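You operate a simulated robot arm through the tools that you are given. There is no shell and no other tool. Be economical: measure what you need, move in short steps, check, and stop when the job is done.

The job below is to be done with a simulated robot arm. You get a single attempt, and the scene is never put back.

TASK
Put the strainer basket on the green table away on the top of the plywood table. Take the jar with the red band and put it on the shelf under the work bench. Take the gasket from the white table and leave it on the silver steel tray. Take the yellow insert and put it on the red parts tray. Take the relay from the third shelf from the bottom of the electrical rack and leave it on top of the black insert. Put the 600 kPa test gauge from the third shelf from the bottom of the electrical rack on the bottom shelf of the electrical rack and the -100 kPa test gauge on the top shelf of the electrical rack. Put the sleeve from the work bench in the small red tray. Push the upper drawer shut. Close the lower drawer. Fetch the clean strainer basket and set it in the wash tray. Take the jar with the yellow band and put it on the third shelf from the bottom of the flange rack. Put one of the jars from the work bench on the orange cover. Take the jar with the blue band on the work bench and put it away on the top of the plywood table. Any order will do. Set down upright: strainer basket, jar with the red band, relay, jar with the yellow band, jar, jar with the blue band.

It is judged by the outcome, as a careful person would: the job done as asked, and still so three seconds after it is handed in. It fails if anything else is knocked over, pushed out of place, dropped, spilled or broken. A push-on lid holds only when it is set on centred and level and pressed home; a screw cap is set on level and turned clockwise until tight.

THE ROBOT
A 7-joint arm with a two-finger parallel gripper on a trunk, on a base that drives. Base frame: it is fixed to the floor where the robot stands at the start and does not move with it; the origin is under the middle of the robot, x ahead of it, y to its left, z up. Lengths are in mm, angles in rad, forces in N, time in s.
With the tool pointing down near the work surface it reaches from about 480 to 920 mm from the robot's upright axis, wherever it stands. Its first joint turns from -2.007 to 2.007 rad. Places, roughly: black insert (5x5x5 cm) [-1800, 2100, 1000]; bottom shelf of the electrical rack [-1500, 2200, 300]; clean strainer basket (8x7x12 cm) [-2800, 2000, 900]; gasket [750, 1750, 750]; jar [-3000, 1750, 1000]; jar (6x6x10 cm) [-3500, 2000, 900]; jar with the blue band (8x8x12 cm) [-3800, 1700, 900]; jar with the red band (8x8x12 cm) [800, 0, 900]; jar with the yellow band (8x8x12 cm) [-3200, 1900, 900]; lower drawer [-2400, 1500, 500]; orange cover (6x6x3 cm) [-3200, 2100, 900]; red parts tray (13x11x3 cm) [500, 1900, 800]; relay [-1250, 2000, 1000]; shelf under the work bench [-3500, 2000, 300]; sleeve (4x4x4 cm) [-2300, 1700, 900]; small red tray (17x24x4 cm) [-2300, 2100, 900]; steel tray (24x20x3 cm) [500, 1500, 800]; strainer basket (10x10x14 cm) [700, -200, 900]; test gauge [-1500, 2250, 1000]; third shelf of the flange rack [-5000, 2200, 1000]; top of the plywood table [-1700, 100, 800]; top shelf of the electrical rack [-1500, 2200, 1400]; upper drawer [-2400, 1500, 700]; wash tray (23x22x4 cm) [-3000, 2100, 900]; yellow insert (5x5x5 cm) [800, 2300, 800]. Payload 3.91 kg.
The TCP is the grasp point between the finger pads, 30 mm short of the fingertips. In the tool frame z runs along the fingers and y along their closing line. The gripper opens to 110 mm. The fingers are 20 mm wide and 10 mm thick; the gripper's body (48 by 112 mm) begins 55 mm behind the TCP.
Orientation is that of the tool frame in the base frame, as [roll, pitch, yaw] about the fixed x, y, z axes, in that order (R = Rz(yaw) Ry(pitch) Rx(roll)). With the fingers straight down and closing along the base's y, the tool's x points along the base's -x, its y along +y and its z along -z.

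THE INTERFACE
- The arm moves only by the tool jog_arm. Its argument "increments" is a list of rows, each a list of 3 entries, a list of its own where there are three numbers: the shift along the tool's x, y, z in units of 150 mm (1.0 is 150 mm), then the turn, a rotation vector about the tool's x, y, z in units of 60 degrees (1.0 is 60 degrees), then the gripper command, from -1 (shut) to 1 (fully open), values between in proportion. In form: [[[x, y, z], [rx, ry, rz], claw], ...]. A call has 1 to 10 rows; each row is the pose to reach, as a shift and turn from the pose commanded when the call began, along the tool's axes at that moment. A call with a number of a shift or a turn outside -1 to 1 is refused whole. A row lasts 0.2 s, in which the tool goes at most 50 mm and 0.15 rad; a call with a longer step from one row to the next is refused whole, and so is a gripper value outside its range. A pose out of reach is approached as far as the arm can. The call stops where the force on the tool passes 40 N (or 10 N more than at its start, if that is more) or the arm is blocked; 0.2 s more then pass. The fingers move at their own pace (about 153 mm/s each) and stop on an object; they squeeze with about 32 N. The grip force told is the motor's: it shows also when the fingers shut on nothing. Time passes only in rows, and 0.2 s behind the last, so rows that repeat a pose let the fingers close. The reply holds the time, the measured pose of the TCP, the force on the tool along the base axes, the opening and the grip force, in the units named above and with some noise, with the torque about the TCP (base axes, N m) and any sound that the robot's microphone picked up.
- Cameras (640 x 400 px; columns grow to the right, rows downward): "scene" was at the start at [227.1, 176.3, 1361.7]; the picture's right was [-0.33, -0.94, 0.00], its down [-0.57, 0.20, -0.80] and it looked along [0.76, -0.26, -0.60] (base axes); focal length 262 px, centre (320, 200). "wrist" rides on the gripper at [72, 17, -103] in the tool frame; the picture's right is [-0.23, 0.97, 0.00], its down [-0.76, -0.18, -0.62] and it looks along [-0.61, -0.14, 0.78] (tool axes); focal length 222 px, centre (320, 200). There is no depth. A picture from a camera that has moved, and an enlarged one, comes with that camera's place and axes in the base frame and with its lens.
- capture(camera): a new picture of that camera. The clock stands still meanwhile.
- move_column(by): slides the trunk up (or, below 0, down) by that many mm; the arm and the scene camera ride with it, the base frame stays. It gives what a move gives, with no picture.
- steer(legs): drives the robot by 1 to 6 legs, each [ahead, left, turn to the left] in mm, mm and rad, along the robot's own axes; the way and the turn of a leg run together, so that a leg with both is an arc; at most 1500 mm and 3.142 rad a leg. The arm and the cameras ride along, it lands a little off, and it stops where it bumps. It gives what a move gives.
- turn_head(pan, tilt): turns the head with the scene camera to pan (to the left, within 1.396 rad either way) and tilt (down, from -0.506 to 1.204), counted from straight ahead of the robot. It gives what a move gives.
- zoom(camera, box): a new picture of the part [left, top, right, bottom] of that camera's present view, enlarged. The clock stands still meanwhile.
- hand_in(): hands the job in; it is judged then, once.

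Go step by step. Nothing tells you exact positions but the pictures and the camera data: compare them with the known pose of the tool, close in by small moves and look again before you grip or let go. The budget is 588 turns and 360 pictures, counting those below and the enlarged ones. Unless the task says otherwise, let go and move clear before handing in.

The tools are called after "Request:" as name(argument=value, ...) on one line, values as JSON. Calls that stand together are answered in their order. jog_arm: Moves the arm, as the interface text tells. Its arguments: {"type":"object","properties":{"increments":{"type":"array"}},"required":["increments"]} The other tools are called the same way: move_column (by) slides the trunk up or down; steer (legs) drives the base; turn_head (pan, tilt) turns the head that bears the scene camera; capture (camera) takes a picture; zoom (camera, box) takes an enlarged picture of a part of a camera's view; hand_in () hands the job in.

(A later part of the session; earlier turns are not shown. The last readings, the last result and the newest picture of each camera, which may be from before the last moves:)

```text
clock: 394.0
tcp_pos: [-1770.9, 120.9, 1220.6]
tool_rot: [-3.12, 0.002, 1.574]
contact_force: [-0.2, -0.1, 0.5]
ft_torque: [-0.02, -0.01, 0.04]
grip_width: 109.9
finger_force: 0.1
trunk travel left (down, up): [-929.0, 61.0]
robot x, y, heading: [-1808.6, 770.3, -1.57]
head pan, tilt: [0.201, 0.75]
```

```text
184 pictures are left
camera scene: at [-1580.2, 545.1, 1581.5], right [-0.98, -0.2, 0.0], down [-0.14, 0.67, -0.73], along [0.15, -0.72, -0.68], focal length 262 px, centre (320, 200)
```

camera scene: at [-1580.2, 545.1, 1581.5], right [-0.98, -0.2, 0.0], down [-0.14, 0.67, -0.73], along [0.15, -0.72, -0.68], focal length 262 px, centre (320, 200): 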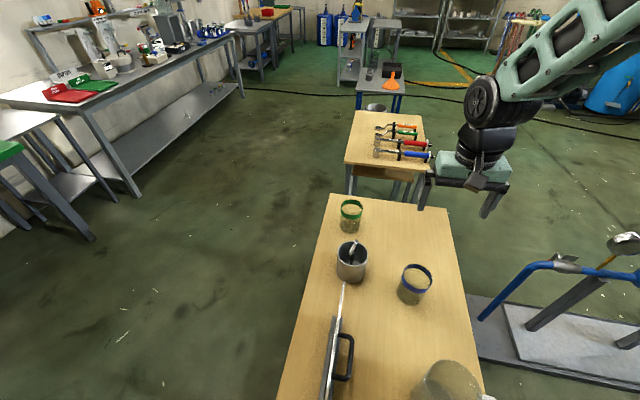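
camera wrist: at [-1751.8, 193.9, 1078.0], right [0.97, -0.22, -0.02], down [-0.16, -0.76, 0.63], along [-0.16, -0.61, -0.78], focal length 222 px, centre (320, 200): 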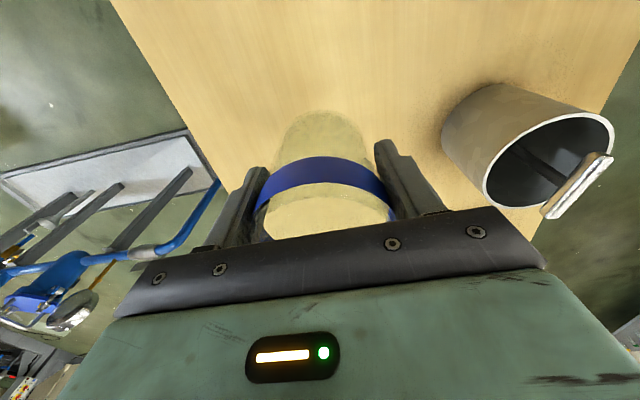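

The blue-band jar stands on the plywood table. Now to the electrical rack: I turn about and look at it.

Request:
steer(legs=[[-180, 0, 0], [0, 0, 1.57], [0, 0, 1.57], [0, -330, 0]])

Request:
turn_head(pan=0.0, tilt=0.3)

Request:
capture(camera="scene")

```text
clock: 404.9
tcp_pos: [-1494.8, 1592.0, 1220.9]
tool_rot: [-3.118, 0.002, -1.584]
contact_force: [0.0, -0.2, 0.2]
ft_torque: [0.01, 0.0, 0.0]
grip_width: 109.9
finger_force: 0.0
trunk travel left (down, up): [-929.0, 61.0]
robot x, y, heading: [-1470.2, 943.9, 1.554]
head pan, tilt: [0.201, 0.75]
```

```text
clock: 405.8
tcp_pos: [-1495.8, 1591.8, 1221.4]
tool_rot: [-3.121, 0.002, -1.585]
contact_force: [-0.2, 0.0, 0.1]
ft_torque: [0.03, -0.02, -0.03]
grip_width: 109.9
finger_force: 0.1
trunk travel left (down, up): [-929.0, 61.0]
robot x, y, heading: [-1472.7, 946.7, 1.555]
head pan, tilt: [0.0, 0.3]
```

```text
183 pictures are left
camera scene: at [-1669.9, 1183.1, 1621.8], right [1.0, -0.01, 0.0], down [0.0, -0.3, -0.95], along [0.01, 0.95, -0.3], focal length 262 px, centre (320, 200)
```

scene: 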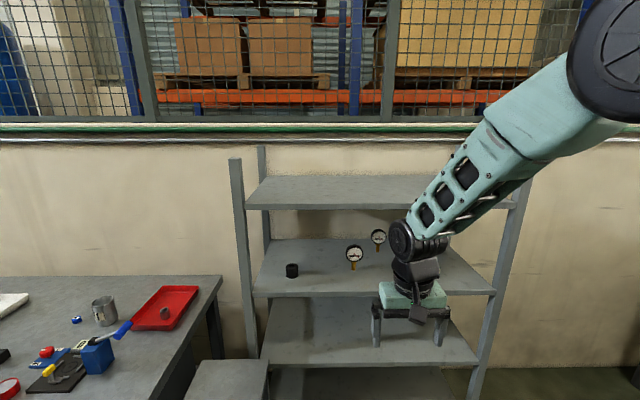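

Request:
zoom(camera="scene", box=[260, 200, 420, 300])

Request:
steer(legs=[[0, -420, 0.016]])

Request:
turn_head(pan=0.3, tilt=0.3)

Request:
capture(camera="scene")

```text
4.00 times, centred on (340, 250) of scene
camera zoom: at [-1669.9, 1183.1, 1621.8], right [1.0, -0.01, 0.0], down [0.0, -0.3, -0.95], along [0.01, 0.95, -0.3], focal length 1046 px, centre (240, 0)
```

zoom: 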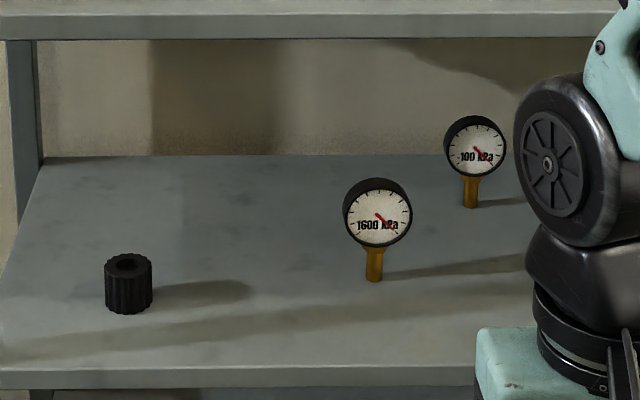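

```text
clock: 408.4
tcp_pos: [-1085.2, 1590.1, 1220.0]
tool_rot: [-3.119, 0.003, -1.564]
contact_force: [-0.2, -0.6, 0.8]
ft_torque: [-0.01, 0.0, -0.04]
grip_width: 109.8
finger_force: 0.1
trunk travel left (down, up): [-929.0, 61.0]
robot x, y, heading: [-1048.0, 944.8, 1.581]
head pan, tilt: [0.0, 0.3]
```

```text
clock: 409.2
tcp_pos: [-1085.8, 1590.1, 1219.8]
tool_rot: [-3.121, 0.0, -1.562]
contact_force: [0.1, -0.1, 0.4]
ft_torque: [-0.01, -0.03, 0.02]
grip_width: 110.0
finger_force: 0.0
trunk travel left (down, up): [-929.0, 61.0]
robot x, y, heading: [-1048.4, 947.3, 1.576]
head pan, tilt: [0.3, 0.3]
```

```text
181 pictures are left
camera scene: at [-1279.4, 1173.0, 1621.9], right [0.95, 0.3, 0.0], down [0.09, -0.28, -0.96], along [-0.29, 0.91, -0.3], focal length 262 px, centre (320, 200)
```

scene: 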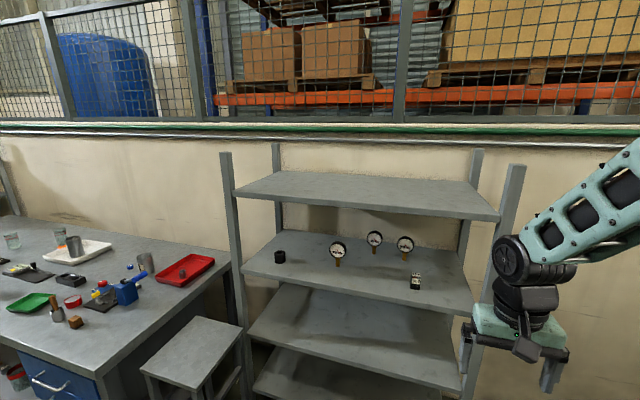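

Request:
zoom(camera="scene", box=[310, 210, 470, 310])

```text
4.00 times, centred on (390, 260) of scene
camera zoom: at [-1279.4, 1173.0, 1621.9], right [0.95, 0.3, 0.0], down [0.09, -0.28, -0.96], along [-0.29, 0.91, -0.3], focal length 1046 px, centre (40, -40)
```

zoom: 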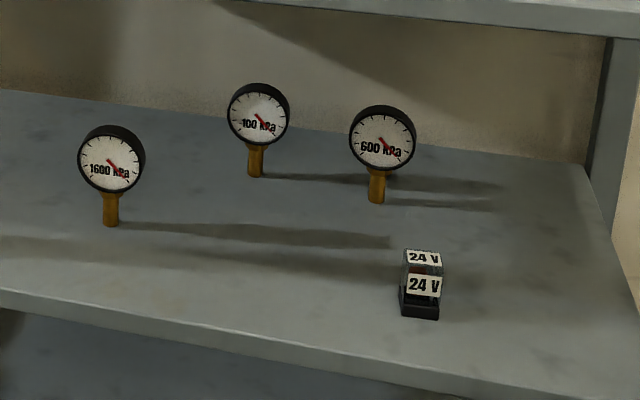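

The middle gauge is −100 kPa at about (−1375,2318), the 600 kPa one near (−1236,2302), the relay near (−1195,2112), the black insert near (−1774,2120); shelf z≈996. I look closer at relay and insert.

Request:
zoom(camera="scene", box=[395, 260, 435, 285])

Request:
zoom(camera="scene", box=[260, 240, 300, 265])

```text
16.00 times, centred on (415, 272) of scene
camera zoom: at [-1279.4, 1173.0, 1621.9], right [0.95, 0.3, 0.0], down [0.09, -0.28, -0.96], along [-0.29, 0.91, -0.3], focal length 4184 px, centre (-1200, -960)
```

zoom: 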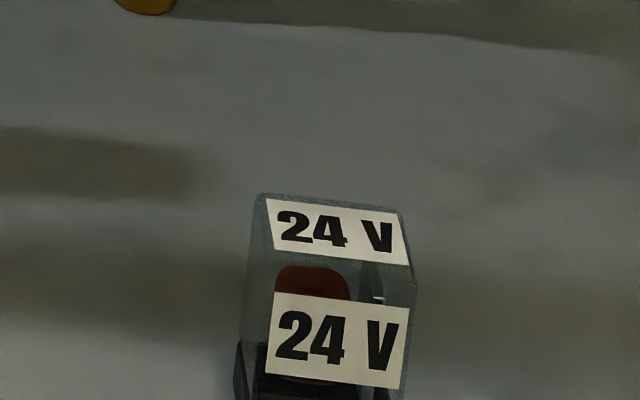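

```text
16.00 times, centred on (280, 252) of scene
camera zoom: at [-1279.4, 1173.0, 1621.9], right [0.95, 0.3, 0.0], down [0.09, -0.28, -0.96], along [-0.29, 0.91, -0.3], focal length 4184 px, centre (960, -640)
```

zoom: 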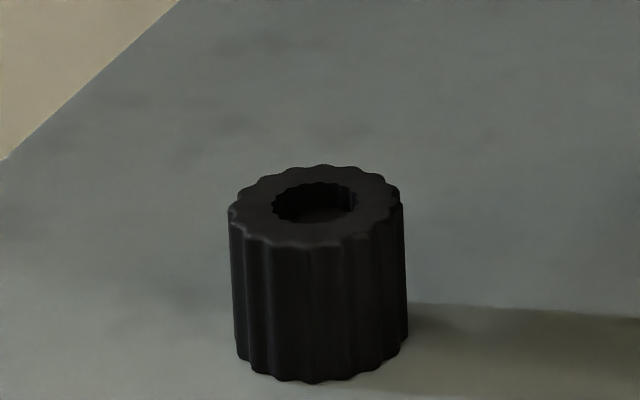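

Insert top is at (−1775,2129,1040). I tilt the tool to 45° for the relay and drive closer.

Request:
jog_arm(increments=[[[-0.1, 0, 0], [0, -0.12, 0], 0.3], [[-0.2, 0, 0], [0, -0.25, 0], 0.3], [[-0.3, 0, 0], [0, -0.38, 0], 0.3], [[-0.4, 0, 0], [0, -0.5, 0], 0.3], [[-0.5, 0, 0], [0, -0.63, 0], 0.3], [[-0.6, 0, 0], [0, -0.75, 0], 0.3]])

Request:
steer(legs=[[310, 110, 0]])

Request:
turn_head(pan=-0.1, tilt=0.6)

Request:
capture(camera="scene")

Request:
capture(camera="wrist")

```text
clock: 410.6
tcp_pos: [-1085.7, 1679.9, 1222.4]
tool_rot: [-3.109, 0.789, -1.539]
contact_force: [0.3, -1.0, 0.2]
ft_torque: [0.02, 0.02, 0.01]
grip_width: 71.4
finger_force: 0.1
trunk travel left (down, up): [-929.0, 61.0]
robot x, y, heading: [-1050.6, 941.4, 1.577]
head pan, tilt: [0.3, 0.3]
```

```text
clock: 412.8
tcp_pos: [-1203.6, 1987.8, 1222.3]
tool_rot: [-3.108, 0.786, -1.536]
contact_force: [-0.4, 0.9, 0.3]
ft_torque: [0.0, 0.05, 0.0]
grip_width: 71.3
finger_force: 0.0
trunk travel left (down, up): [-929.0, 61.0]
robot x, y, heading: [-1164.2, 1250.9, 1.577]
head pan, tilt: [0.3, 0.3]
```

```text
clock: 413.7
tcp_pos: [-1201.2, 1988.6, 1221.7]
tool_rot: [-3.108, 0.787, -1.536]
contact_force: [0.2, -0.3, -0.4]
ft_torque: [0.02, 0.0, -0.04]
grip_width: 71.4
finger_force: 0.0
trunk travel left (down, up): [-929.0, 61.0]
robot x, y, heading: [-1158.4, 1253.2, 1.583]
head pan, tilt: [-0.099, 0.6]
```

```text
177 pictures are left
camera scene: at [-1356.6, 1479.8, 1594.5], right [1.0, -0.09, 0.0], down [-0.05, -0.56, -0.83], along [0.07, 0.82, -0.56], focal length 262 px, centre (320, 200)
```

scene: 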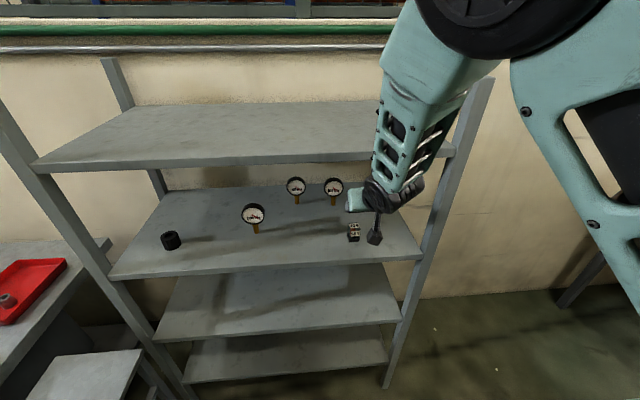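

```text
176 pictures are left
camera wrist: at [-1217.7, 1863.8, 1242.5], right [-0.98, 0.15, 0.14], down [0.15, 0.1, 0.98], along [0.13, 0.98, -0.12], focal length 222 px, centre (320, 200)
```

wrist: 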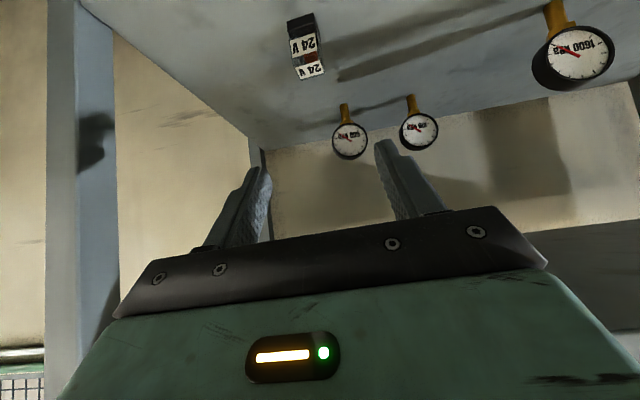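

Request:
zoom(camera="scene", box=[320, 205, 400, 255])

Request:
zoom(camera="wrist", box=[240, 0, 400, 100])

```text
8.00 times, centred on (360, 230) of scene
camera zoom: at [-1356.6, 1479.8, 1594.5], right [1.0, -0.09, 0.0], down [-0.05, -0.56, -0.83], along [0.07, 0.82, -0.56], focal length 2092 px, centre (0, -40)
```

zoom: 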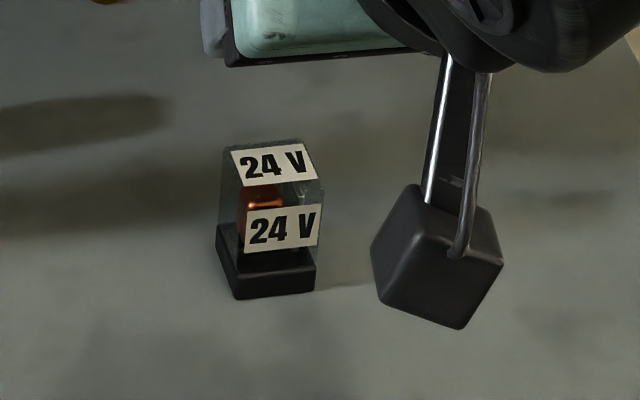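

```text
4.00 times, centred on (320, 50) of wrist
camera zoom: at [-1217.7, 1863.8, 1242.5], right [-0.98, 0.15, 0.14], down [0.15, 0.1, 0.98], along [0.13, 0.98, -0.12], focal length 888 px, centre (320, 800)
```

zoom: 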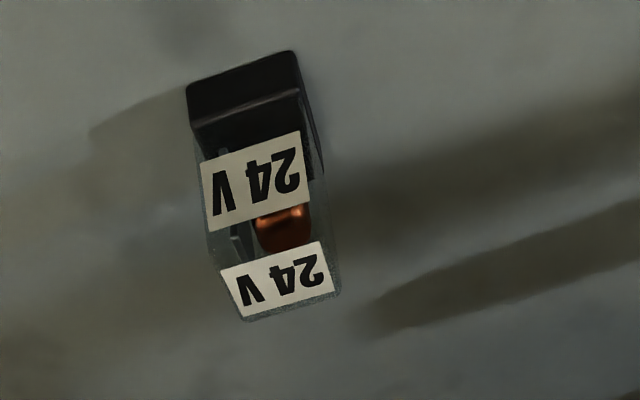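

Relay centre ≈ (−1192,2116), 33 mm wide, top z≈1052. I approach along the tool axis.

Request:
jog_arm(increments=[[[0.08, -0.012, 0.19], [0, 0, 0], 0.3], [[0.155, -0.024, 0.38], [0, 0, 0], 0.3], [[0.23, -0.036, 0.57], [0, 0, 0], 0.3], [[0.311, -0.047, 0.755], [0, 0, 0], 0.3], [[0.311, -0.047, 0.755], [0, 0, 0], 0.3]])

Request:
capture(camera="wrist")

Request:
zoom(camera="scene", box=[320, 205, 400, 255])

```text
clock: 414.9
tcp_pos: [-1192.9, 2036.4, 1109.2]
tool_rot: [-3.109, 0.787, -1.535]
contact_force: [-0.7, 0.1, 0.0]
ft_torque: [-0.01, -0.02, 0.02]
grip_width: 71.5
finger_force: 0.0
trunk travel left (down, up): [-929.0, 61.0]
robot x, y, heading: [-1161.1, 1249.5, 1.582]
head pan, tilt: [-0.099, 0.6]
```

```text
173 pictures are left
camera wrist: at [-1208.5, 1912.0, 1130.8], right [-0.98, 0.15, 0.14], down [0.15, 0.1, 0.98], along [0.13, 0.98, -0.12], focal length 222 px, centre (320, 200)
```

wrist: 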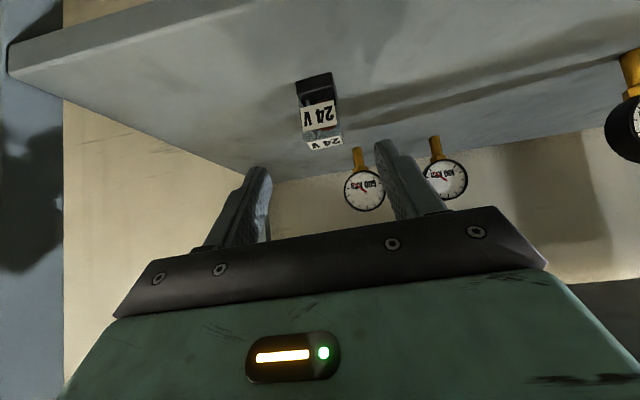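

```text
8.00 times, centred on (360, 230) of scene
camera zoom: at [-1356.5, 1479.8, 1594.4], right [1.0, -0.09, 0.0], down [-0.05, -0.56, -0.82], along [0.07, 0.82, -0.57], focal length 2092 px, centre (0, -40)
```

zoom: 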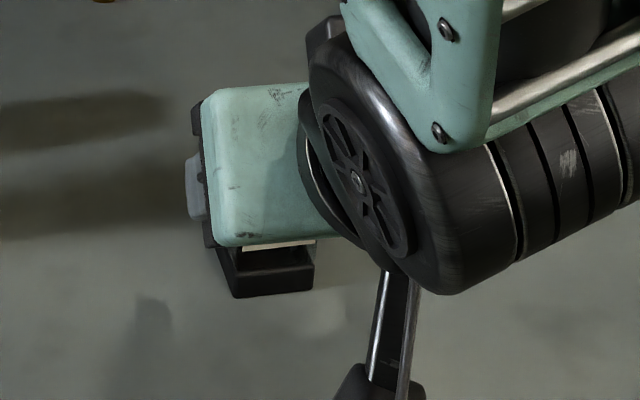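

Request:
jog_arm(increments=[[[0, 0, 0.2], [0, 0, 0], 0.3], [[0, 0, 0.4], [0, 0, 0], 0.3], [[0, 0, 0.6], [0, 0, 0], 0.3], [[0, 0, 0.7], [0, 0, 0], 0.3], [[0, 0, 0.745], [0, 0, 0], 0.3], [[0, 0, 0.745], [0, 0, 0], 0.3]])

Request:
capture(camera="wrist")

```text
clock: 416.3
tcp_pos: [-1192.5, 2115.7, 1030.4]
tool_rot: [-3.108, 0.789, -1.536]
contact_force: [-0.2, 0.3, -0.2]
ft_torque: [0.01, 0.02, 0.03]
grip_width: 71.8
finger_force: 0.1
trunk travel left (down, up): [-929.0, 61.0]
robot x, y, heading: [-1158.5, 1251.8, 1.579]
head pan, tilt: [-0.099, 0.6]
```

```text
171 pictures are left
camera wrist: at [-1208.1, 1990.5, 1051.5], right [-0.98, 0.15, 0.14], down [0.15, 0.1, 0.98], along [0.13, 0.98, -0.12], focal length 222 px, centre (320, 200)
```

wrist: 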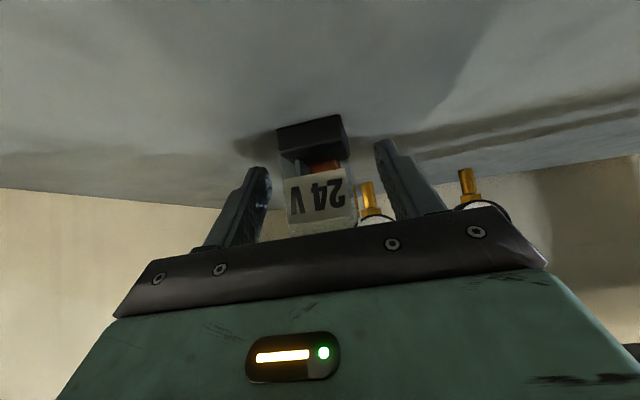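

Request:
jog_arm(increments=[[[0, 0, 0], [0, 0, 0], -0.3], [[0, 0, 0], [0, 0, 0], -1], [[0, 0, 0], [0, 0, 0], -1], [[-0.1, 0, -0.1], [0, 0, 0], -1], [[-0.25, 0, -0.25], [0, 0, 0], -1], [[-0.42, 0, -0.42], [0, 0, 0], -1]])

Request:
capture(camera="wrist")

```text
clock: 417.7
tcp_pos: [-1195.2, 2114.6, 1118.7]
tool_rot: [-3.108, 0.786, -1.535]
contact_force: [0.0, 0.2, -1.0]
ft_torque: [-0.02, 0.03, 0.0]
grip_width: 33.4
finger_force: 32.0
trunk travel left (down, up): [-929.0, 61.0]
robot x, y, heading: [-1161.4, 1251.0, 1.581]
head pan, tilt: [-0.099, 0.6]
```

```text
170 pictures are left
camera wrist: at [-1209.8, 1989.9, 1140.7], right [-0.98, 0.15, 0.14], down [0.15, 0.1, 0.98], along [0.13, 0.98, -0.12], focal length 222 px, centre (320, 200)
```

wrist: 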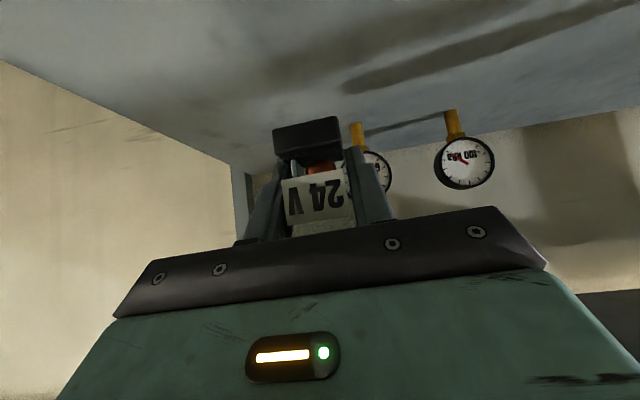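

Relay held. I back out, strafe left and come up to the black insert.

Request:
steer(legs=[[-150, 0, -0.01], [0, 580, 0]])

Request:
turn_head(pan=-0.1, tilt=0.6)

Request:
capture(camera="scene")

Request:
capture(camera="wrist")

```text
clock: 421.9
tcp_pos: [-1771.9, 1959.2, 1119.6]
tool_rot: [-3.107, 0.786, -1.533]
contact_force: [0.1, -0.5, 1.0]
ft_torque: [-0.02, 0.01, -0.02]
grip_width: 33.7
finger_force: 31.9
trunk travel left (down, up): [-929.0, 61.0]
robot x, y, heading: [-1735.6, 1097.8, 1.587]
head pan, tilt: [-0.099, 0.6]
```

```text
clock: 422.5
tcp_pos: [-1772.3, 1960.6, 1119.7]
tool_rot: [-3.109, 0.788, -1.533]
contact_force: [-0.1, 0.8, -0.7]
ft_torque: [0.01, 0.03, 0.03]
grip_width: 33.6
finger_force: 32.1
trunk travel left (down, up): [-929.0, 61.0]
robot x, y, heading: [-1736.6, 1095.5, 1.588]
head pan, tilt: [-0.099, 0.6]
```

```text
169 pictures are left
camera scene: at [-1932.6, 1323.8, 1594.4], right [1.0, -0.09, 0.0], down [-0.05, -0.56, -0.83], along [0.07, 0.82, -0.56], focal length 262 px, centre (320, 200)
```

scene: 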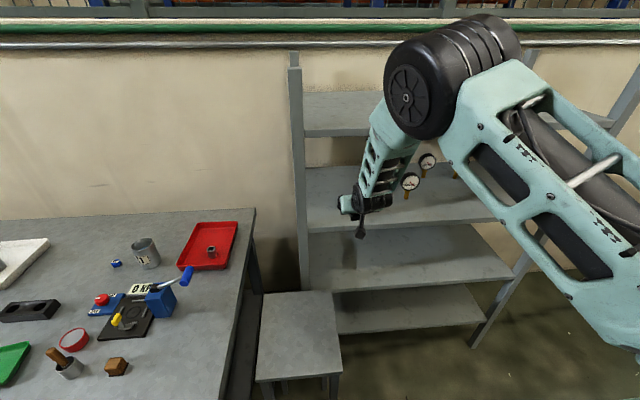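

```text
168 pictures are left
camera wrist: at [-1787.3, 1834.3, 1140.7], right [-0.98, 0.15, 0.14], down [0.15, 0.1, 0.98], along [0.13, 0.98, -0.12], focal length 222 px, centre (320, 200)
```

wrist: 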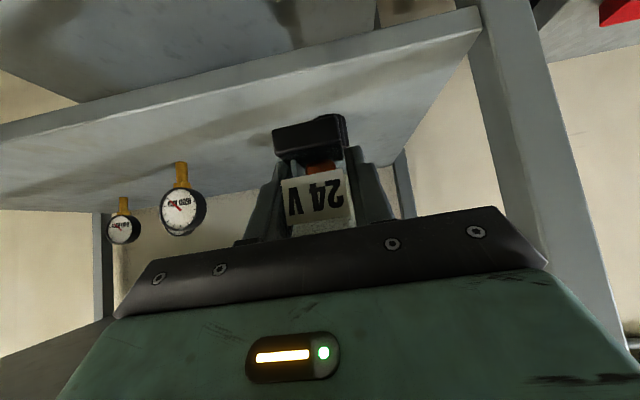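

Request:
jog_arm(increments=[[[-0.15, 0, -0.15], [0, 0, 0], -1], [[-0.3, 0, -0.3], [0, 0, 0], -1], [[-0.3, 0, -0.3], [0, 0, 0], -1]])

Request:
capture(camera="wrist")

Request:
turn_head(pan=-0.5, tilt=0.5)

Request:
capture(camera="scene")

```text
clock: 423.3
tcp_pos: [-1772.8, 1959.4, 1184.6]
tool_rot: [-3.109, 0.786, -1.535]
contact_force: [-0.6, 0.1, -1.5]
ft_torque: [-0.02, -0.01, 0.01]
grip_width: 33.4
finger_force: 32.1
trunk travel left (down, up): [-929.0, 61.0]
robot x, y, heading: [-1736.5, 1097.8, 1.586]
head pan, tilt: [-0.099, 0.6]
```

```text
167 pictures are left
camera wrist: at [-1787.4, 1834.9, 1203.8], right [-0.98, 0.15, 0.14], down [0.15, 0.1, 0.98], along [0.13, 0.98, -0.12], focal length 222 px, centre (320, 200)
```

wrist: 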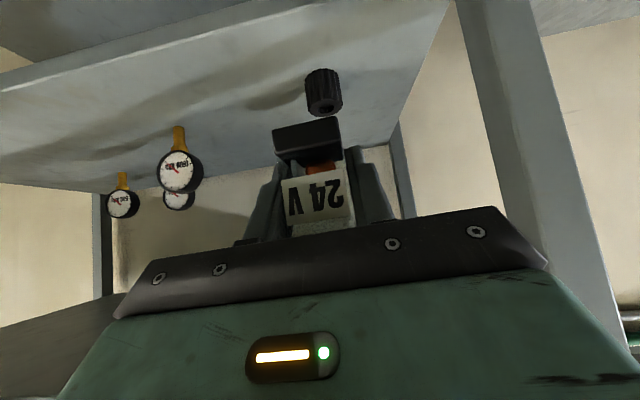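

```text
clock: 424.2
tcp_pos: [-1773.2, 1959.7, 1182.6]
tool_rot: [-3.109, 0.786, -1.532]
contact_force: [-0.9, -0.3, -0.9]
ft_torque: [0.0, -0.01, 0.03]
grip_width: 33.6
finger_force: 32.0
trunk travel left (down, up): [-929.0, 61.0]
robot x, y, heading: [-1738.3, 1098.1, 1.579]
head pan, tilt: [-0.499, 0.499]
```

```text
166 pictures are left
camera scene: at [-1897.7, 1316.3, 1603.5], right [0.89, -0.47, 0.0], down [-0.22, -0.42, -0.88], along [0.41, 0.78, -0.48], focal length 262 px, centre (320, 200)
```

scene: 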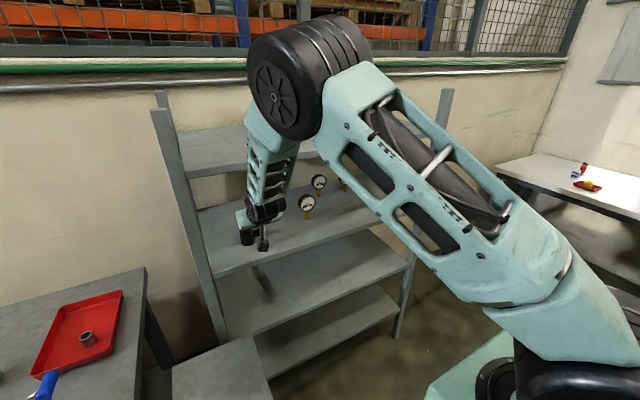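

I lower to leave ~20 mm above the insert, then move in.

Request:
jog_arm(increments=[[[0.15, 0, 0.15], [0, 0, 0], -1], [[0.3, 0, 0.3], [0, 0, 0], -1], [[0.41, 0, 0.41], [0, 0, 0], -1], [[0.41, 0, 0.41], [0, 0, 0], -1]])

Request:
steer(legs=[[135, 0, -0.01]])

Request:
turn_head(pan=-0.3, tilt=0.6)

Request:
capture(camera="scene")

Request:
capture(camera="wrist")

```text
clock: 425.2
tcp_pos: [-1770.5, 1959.3, 1094.5]
tool_rot: [-3.108, 0.786, -1.532]
contact_force: [0.4, 0.5, -0.1]
ft_torque: [-0.03, -0.02, 0.03]
grip_width: 33.6
finger_force: 32.0
trunk travel left (down, up): [-929.0, 61.0]
robot x, y, heading: [-1734.1, 1098.0, 1.582]
head pan, tilt: [-0.499, 0.499]
```

```text
clock: 426.5
tcp_pos: [-1764.7, 2093.1, 1095.6]
tool_rot: [-3.108, 0.786, -1.543]
contact_force: [-1.6, -0.5, -0.6]
ft_torque: [0.01, 0.02, 0.02]
grip_width: 33.8
finger_force: 32.3
trunk travel left (down, up): [-929.0, 61.0]
robot x, y, heading: [-1738.6, 1230.3, 1.579]
head pan, tilt: [-0.499, 0.499]
```

```text
clock: 427.2
tcp_pos: [-1763.7, 2093.7, 1096.0]
tool_rot: [-3.108, 0.786, -1.541]
contact_force: [-0.1, 0.6, -1.1]
ft_torque: [-0.02, -0.03, 0.02]
grip_width: 33.5
finger_force: 32.1
trunk travel left (down, up): [-929.0, 61.0]
robot x, y, heading: [-1737.1, 1233.6, 1.575]
head pan, tilt: [-0.3, 0.6]
```

```text
165 pictures are left
camera scene: at [-1914.4, 1456.3, 1594.4], right [0.96, -0.29, 0.0], down [-0.16, -0.54, -0.83], along [0.24, 0.79, -0.56], focal length 262 px, centre (320, 200)
```

scene: 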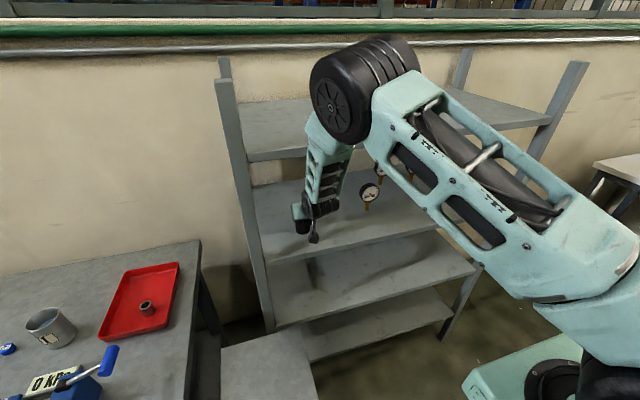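

```text
164 pictures are left
camera wrist: at [-1780.8, 1968.7, 1116.3], right [-0.98, 0.15, 0.14], down [0.15, 0.1, 0.98], along [0.14, 0.98, -0.12], focal length 222 px, centre (320, 200)
```

wrist: 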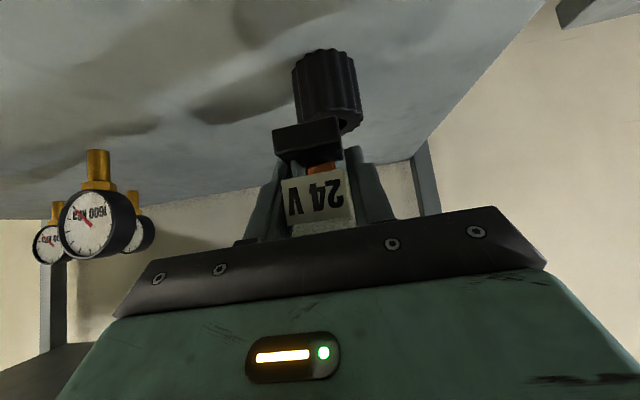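

Request:
jog_arm(increments=[[[-0.076, 0.033, 0.075], [0, 0, 0], -1], [[-0.152, 0.065, 0.15], [0, 0, 0], -1], [[-0.152, 0.065, 0.15], [0, 0, 0], -1]])

Request:
capture(camera="wrist")

Request:
zoom(camera="scene", box=[250, 160, 378, 240])

```text
clock: 428.0
tcp_pos: [-1773.9, 2125.6, 1096.0]
tool_rot: [-3.108, 0.785, -1.541]
contact_force: [0.0, 0.7, -0.1]
ft_torque: [-0.01, -0.02, 0.02]
grip_width: 33.6
finger_force: 32.1
trunk travel left (down, up): [-929.0, 61.0]
robot x, y, heading: [-1738.8, 1234.4, 1.579]
head pan, tilt: [-0.3, 0.6]
```

```text
163 pictures are left
camera wrist: at [-1790.1, 2000.8, 1116.5], right [-0.98, 0.15, 0.14], down [0.15, 0.1, 0.98], along [0.14, 0.98, -0.12], focal length 222 px, centre (320, 200)
```

wrist: 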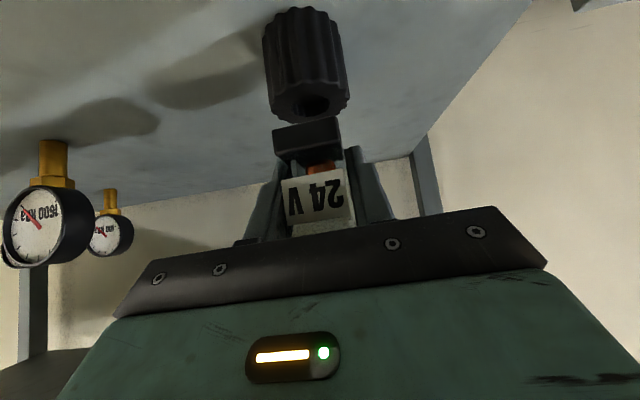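

```text
5.00 times, centred on (314, 200) of scene
camera zoom: at [-1914.5, 1456.3, 1594.4], right [0.96, -0.29, 0.0], down [-0.16, -0.54, -0.82], along [0.24, 0.79, -0.57], focal length 1308 px, centre (350, 200)
```

zoom: 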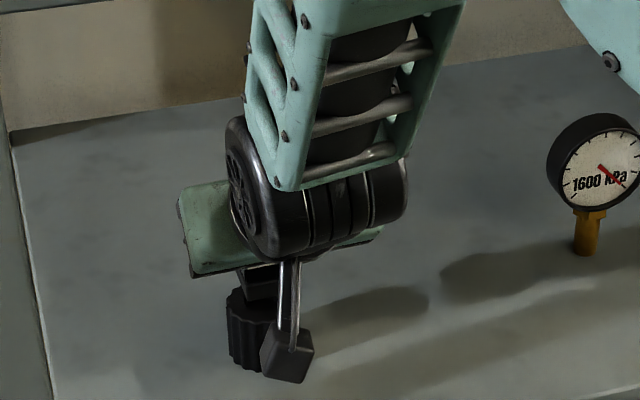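

Request:
jog_arm(increments=[[[-0.014, 0, 0.014], [0, 0, 0], -1], [[0.03, 0, 0.058], [0, 0, 0], -1], [[0.045, 0, 0.073], [0, 0, 0], -1], [[0.055, 0, 0.083], [0, 0, 0], -1], [[0.065, 0, 0.093], [0, 0, 0], -1], [[0.075, 0, 0.103], [0, 0, 0], -1], [[0.085, 0, 0.113], [0, 0, 0], -1], [[0.095, 0, 0.123], [0, 0, 0], -1], [[0.102, 0, 0.13], [0, 0, 0], -1]])

Request:
capture(camera="wrist")

Request:
zoom(camera="scene", box=[250, 160, 378, 240])

```text
clock: 430.0
tcp_pos: [-1774.1, 2127.2, 1074.3]
tool_rot: [-3.111, 0.793, -1.543]
contact_force: [-0.5, -2.4, 18.6]
ft_torque: [-0.31, 0.31, 0.0]
grip_width: 33.3
finger_force: 32.0
trunk travel left (down, up): [-929.0, 61.0]
robot x, y, heading: [-1736.6, 1231.4, 1.576]
head pan, tilt: [-0.3, 0.6]
```

```text
161 pictures are left
camera wrist: at [-1790.1, 2003.9, 1094.6], right [-0.98, 0.15, 0.14], down [0.16, 0.09, 0.98], along [0.14, 0.98, -0.11], focal length 222 px, centre (320, 200)
```

wrist: 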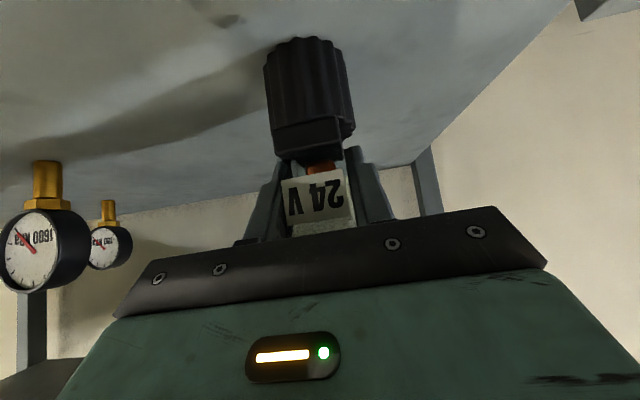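

```text
5.00 times, centred on (314, 200) of scene
camera zoom: at [-1914.4, 1455.0, 1594.9], right [0.96, -0.29, 0.0], down [-0.16, -0.54, -0.83], along [0.24, 0.79, -0.56], focal length 1308 px, centre (350, 200)
```

zoom: 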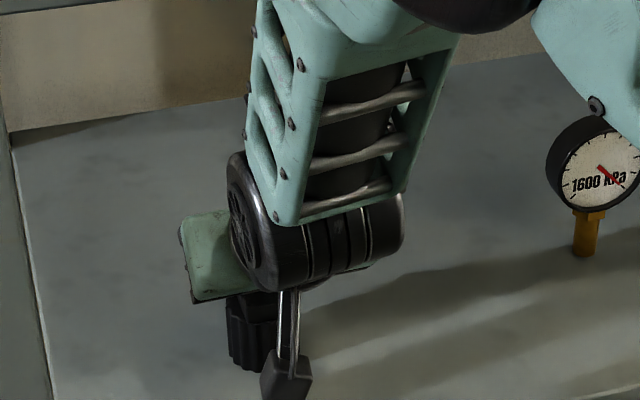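

Request:
zoom(camera="wrist", box=[240, 30, 384, 120])

Request:
zoom(camera="wrist", box=[250, 90, 378, 170])

```text
4.44 times, centred on (312, 75) of wrist
camera zoom: at [-1790.1, 2003.9, 1094.6], right [-0.98, 0.15, 0.14], down [0.16, 0.09, 0.98], along [0.14, 0.98, -0.11], focal length 987 px, centre (356, 756)
```

zoom: 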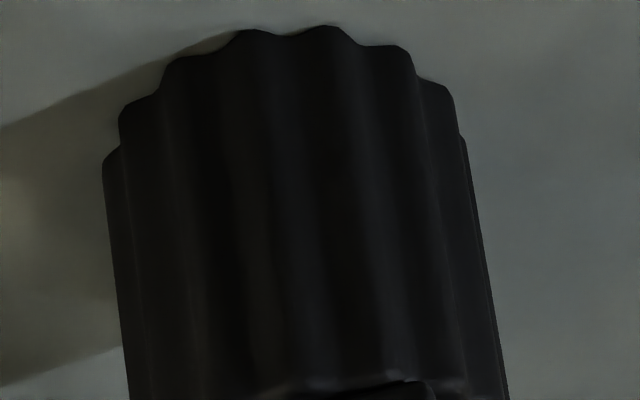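

```text
5.00 times, centred on (314, 130) of wrist
camera zoom: at [-1790.1, 2003.9, 1094.6], right [-0.98, 0.15, 0.14], down [0.16, 0.09, 0.98], along [0.14, 0.98, -0.11], focal length 1111 px, centre (350, 550)
```

zoom: 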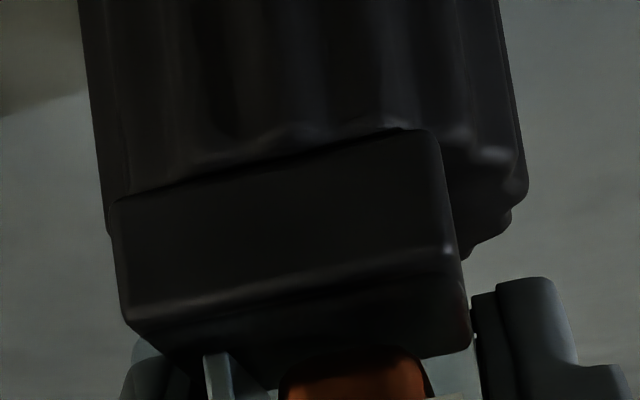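

The relay sits on the insert, within about 4 mm of centre. I release and withdraw along the tool axis.

Request:
jog_arm(increments=[[[0, 0, 0], [0, 0, 0], -0.2], [[0, 0, 0], [0, 0, 0], 0.1], [[0, 0, 0], [0, 0, 0], 0.2]])

Request:
jog_arm(increments=[[[0, 0, -0.1], [0, 0, 0], 0.2], [[0, 0, -0.3], [0, 0, 0], 0.2], [[0, 0, -0.5], [0, 0, 0], 0.2], [[0, 0, -0.6], [0, 0, 0], 0.2]])

Request:
steer(legs=[[-150, 0, 0]])

Request:
capture(camera="wrist")

Request:
capture(camera="scene")

```text
clock: 430.8
tcp_pos: [-1774.4, 2126.7, 1071.5]
tool_rot: [-3.11, 0.787, -1.542]
contact_force: [-1.2, 2.0, 12.3]
ft_torque: [0.23, 0.38, -0.05]
grip_width: 66.7
finger_force: 1.0
trunk travel left (down, up): [-929.0, 61.0]
robot x, y, heading: [-1735.1, 1232.0, 1.574]
head pan, tilt: [-0.3, 0.6]
```

```text
clock: 431.8
tcp_pos: [-1775.4, 2063.9, 1132.6]
tool_rot: [-3.109, 0.784, -1.541]
contact_force: [0.4, 0.3, -0.6]
ft_torque: [-0.03, -0.03, 0.03]
grip_width: 66.1
finger_force: 0.0
trunk travel left (down, up): [-929.0, 61.0]
robot x, y, heading: [-1736.7, 1227.7, 1.576]
head pan, tilt: [-0.3, 0.6]
```

```text
clock: 433.2
tcp_pos: [-1774.8, 1912.7, 1133.0]
tool_rot: [-3.11, 0.787, -1.541]
contact_force: [0.0, -0.3, -0.4]
ft_torque: [0.01, 0.01, 0.01]
grip_width: 66.1
finger_force: 0.0
trunk travel left (down, up): [-929.0, 61.0]
robot x, y, heading: [-1735.2, 1078.4, 1.582]
head pan, tilt: [-0.3, 0.6]
```

```text
157 pictures are left
camera wrist: at [-1790.4, 1788.3, 1152.9], right [-0.98, 0.15, 0.14], down [0.15, 0.1, 0.98], along [0.14, 0.98, -0.12], focal length 222 px, centre (320, 200)
```

wrist: 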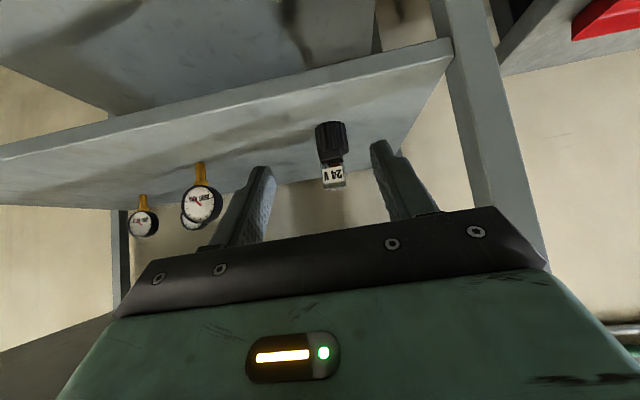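

```text
156 pictures are left
camera scene: at [-1913.6, 1305.1, 1594.4], right [0.96, -0.29, 0.0], down [-0.16, -0.54, -0.82], along [0.24, 0.79, -0.57], focal length 262 px, centre (320, 200)
```

scene: 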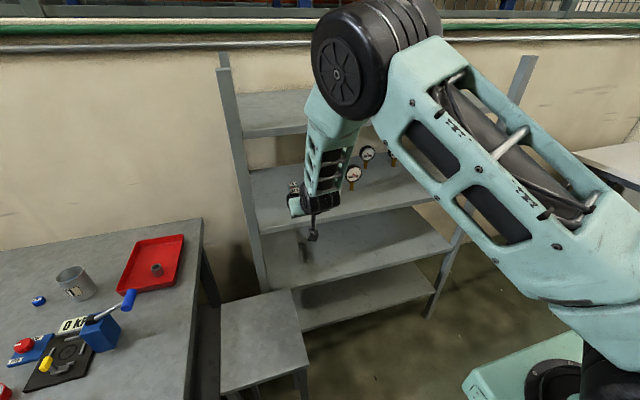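

Request:
zoom(camera="wrist", box=[290, 105, 370, 155])

```text
8.00 times, centred on (330, 130) of wrist
camera zoom: at [-1790.4, 1788.3, 1152.9], right [-0.98, 0.15, 0.14], down [0.15, 0.1, 0.98], along [0.14, 0.98, -0.12], focal length 1777 px, centre (240, 760)
```

zoom: 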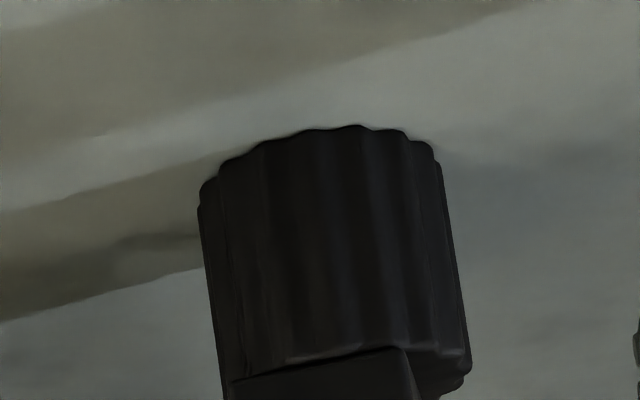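

The relay is in place. For the gauges deep on the shelf I need a nearly horizontal tool and a lower shoulder: I reposition to the right, lower the trunk, raise and level the hand in front of the rack.

Request:
steer(legs=[[-130, 0, -0.01], [0, -540, 0]])

Request:
move_column(by=-335)

Request:
jog_arm(increments=[[[-0.16, 0, -0.14], [0, -0.09, 0], 0.5], [[-0.32, 0, -0.28], [0, -0.18, 0], 1], [[-0.48, 0, -0.42], [0, -0.27, 0], 1], [[-0.64, 0, -0.56], [0, -0.36, 0], 1], [[-0.8, 0, -0.7], [0, -0.45, 0], 1], [[-0.95, 0, -0.8], [0, -0.45, 0], 1]])

```text
clock: 437.2
tcp_pos: [-1212.9, 1776.6, 1132.1]
tool_rot: [-3.108, 0.788, -1.562]
contact_force: [0.2, 0.7, 0.4]
ft_torque: [-0.01, -0.02, -0.02]
grip_width: 66.0
finger_force: 0.1
trunk travel left (down, up): [-929.0, 61.0]
robot x, y, heading: [-1189.2, 944.2, 1.559]
head pan, tilt: [-0.3, 0.6]
```

```text
clock: 440.5
tcp_pos: [-1212.9, 1776.6, 797.2]
tool_rot: [-3.107, 0.786, -1.565]
contact_force: [0.2, -0.3, 0.6]
ft_torque: [0.0, -0.02, 0.03]
grip_width: 65.9
finger_force: 0.0
trunk travel left (down, up): [-594.0, 396.0]
robot x, y, heading: [-1193.9, 943.2, 1.555]
head pan, tilt: [-0.3, 0.6]
```

```text
clock: 441.9
tcp_pos: [-1217.4, 1790.5, 982.3]
tool_rot: [-3.066, 1.258, -1.516]
contact_force: [-0.4, 0.6, -0.3]
ft_torque: [-0.04, -0.02, 0.0]
grip_width: 109.9
finger_force: 0.1
trunk travel left (down, up): [-594.0, 396.0]
robot x, y, heading: [-1189.4, 945.7, 1.558]
head pan, tilt: [-0.3, 0.6]
```

Request:
jog_arm(increments=[[[-0.205, 0, 0.109], [0, 0, 0], 1], [[-0.41, 0, 0.218], [0, 0, 0], 1], [[-0.615, 0, 0.327], [0, 0, 0], 1], [[-0.82, 0, 0.436], [0, 0, 0], 1], [[-0.82, 0, 0.436], [0, 0, 0], 1]])

Request:
turn_head(pan=0.0, tilt=0.1)

Request:
capture(camera="scene")

Request:
capture(camera="wrist")

```text
clock: 443.1
tcp_pos: [-1217.4, 1891.2, 1079.2]
tool_rot: [-3.067, 1.257, -1.515]
contact_force: [0.1, 0.3, 0.1]
ft_torque: [0.01, 0.0, 0.01]
grip_width: 110.0
finger_force: 0.0
trunk travel left (down, up): [-594.0, 396.0]
robot x, y, heading: [-1193.4, 943.1, 1.56]
head pan, tilt: [-0.3, 0.6]
```

```text
clock: 444.0
tcp_pos: [-1217.6, 1891.6, 1079.2]
tool_rot: [-3.066, 1.258, -1.515]
contact_force: [-0.3, 0.0, 0.3]
ft_torque: [0.0, -0.04, 0.01]
grip_width: 109.9
finger_force: 0.1
trunk travel left (down, up): [-594.0, 396.0]
robot x, y, heading: [-1193.8, 943.6, 1.557]
head pan, tilt: [0.0, 0.099]
```

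```text
154 pictures are left
camera scene: at [-1391.6, 1180.6, 1305.5], right [1.0, -0.02, 0.0], down [0.0, -0.1, -0.99], along [0.02, 0.99, -0.1], focal length 262 px, centre (320, 200)
```

scene: 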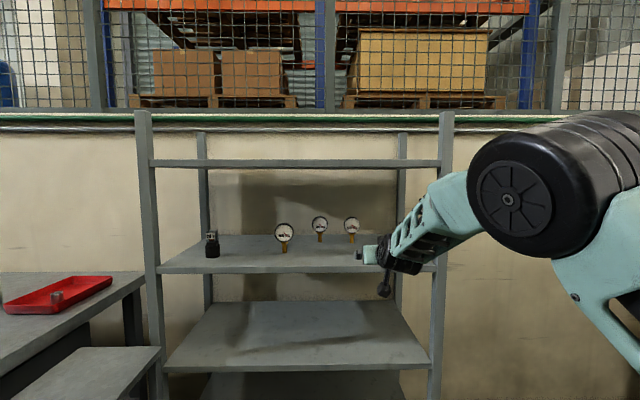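

```text
153 pictures are left
camera wrist: at [-1234.4, 1770.9, 1041.1], right [-0.98, 0.08, 0.19], down [0.15, -0.36, 0.92], along [0.15, 0.93, 0.34], focal length 222 px, centre (320, 200)
```

wrist: 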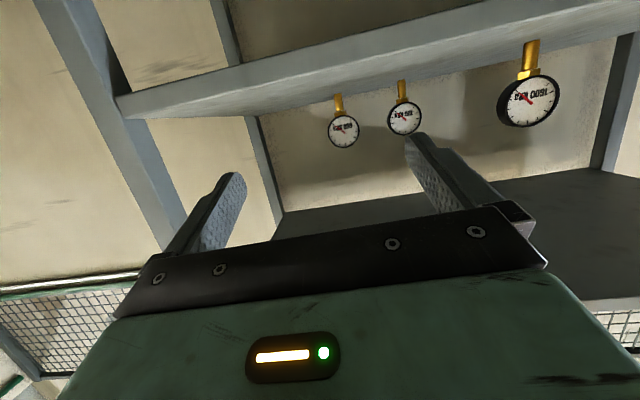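

Request:
zoom(camera="scene", box=[270, 200, 390, 275])

Request:
zoom(camera="wrist", box=[300, 60, 460, 160])

```text
5.33 times, centred on (330, 238) of scene
camera zoom: at [-1391.6, 1180.6, 1305.5], right [1.0, -0.02, 0.0], down [0.0, -0.1, -0.99], along [0.02, 0.99, -0.1], focal length 1395 px, centre (267, 0)
```

zoom: 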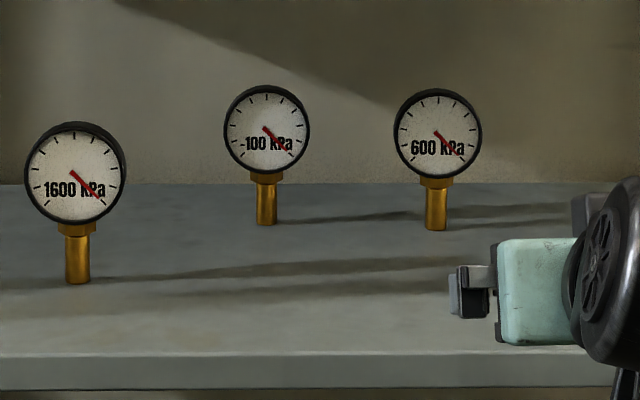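

```text
4.00 times, centred on (380, 110) of wrist
camera zoom: at [-1234.4, 1770.9, 1041.1], right [-0.98, 0.08, 0.19], down [0.15, -0.36, 0.92], along [0.15, 0.93, 0.34], focal length 888 px, centre (80, 560)
```

zoom: 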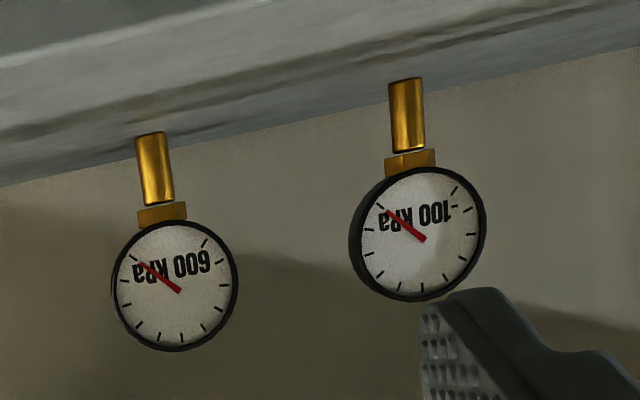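

The 600 kPa dial centre is at about (−1232,2308,1079), −100 kPa at (−1373,2328,1079), dial diameter 73. I straighten the heading and drive in step by step.

Request:
steer(legs=[[0, 3, 0.013], [290, 0, 0]])

Request:
capture(camera="scene")

Request:
capture(camera="wrist")

```text
clock: 446.4
tcp_pos: [-1228.6, 2178.1, 1078.9]
tool_rot: [-3.066, 1.258, -1.505]
contact_force: [-0.3, -0.2, 1.0]
ft_torque: [-0.02, -0.03, 0.02]
grip_width: 110.0
finger_force: 0.1
trunk travel left (down, up): [-594.0, 396.0]
robot x, y, heading: [-1193.6, 1225.5, 1.563]
head pan, tilt: [0.0, 0.099]
```

```text
150 pictures are left
camera scene: at [-1395.4, 1466.0, 1305.6], right [1.0, -0.01, 0.0], down [0.0, -0.1, -0.99], along [0.01, 0.99, -0.1], focal length 262 px, centre (320, 200)
```

scene: 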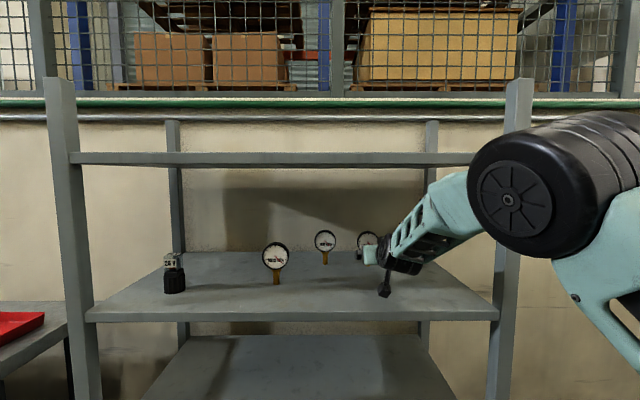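

```text
149 pictures are left
camera wrist: at [-1244.1, 2057.9, 1041.1], right [-0.98, 0.08, 0.19], down [0.15, -0.36, 0.92], along [0.14, 0.93, 0.34], focal length 222 px, centre (320, 200)
```

wrist: 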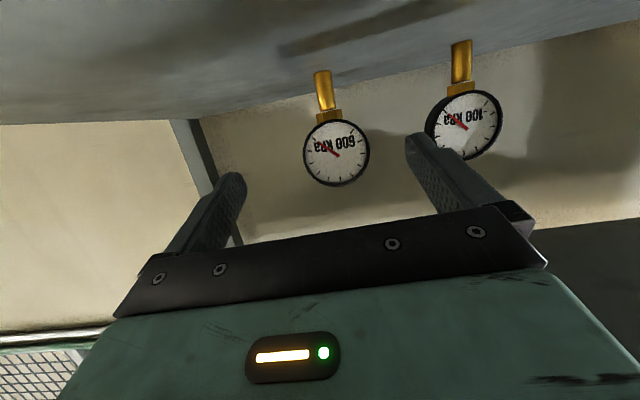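

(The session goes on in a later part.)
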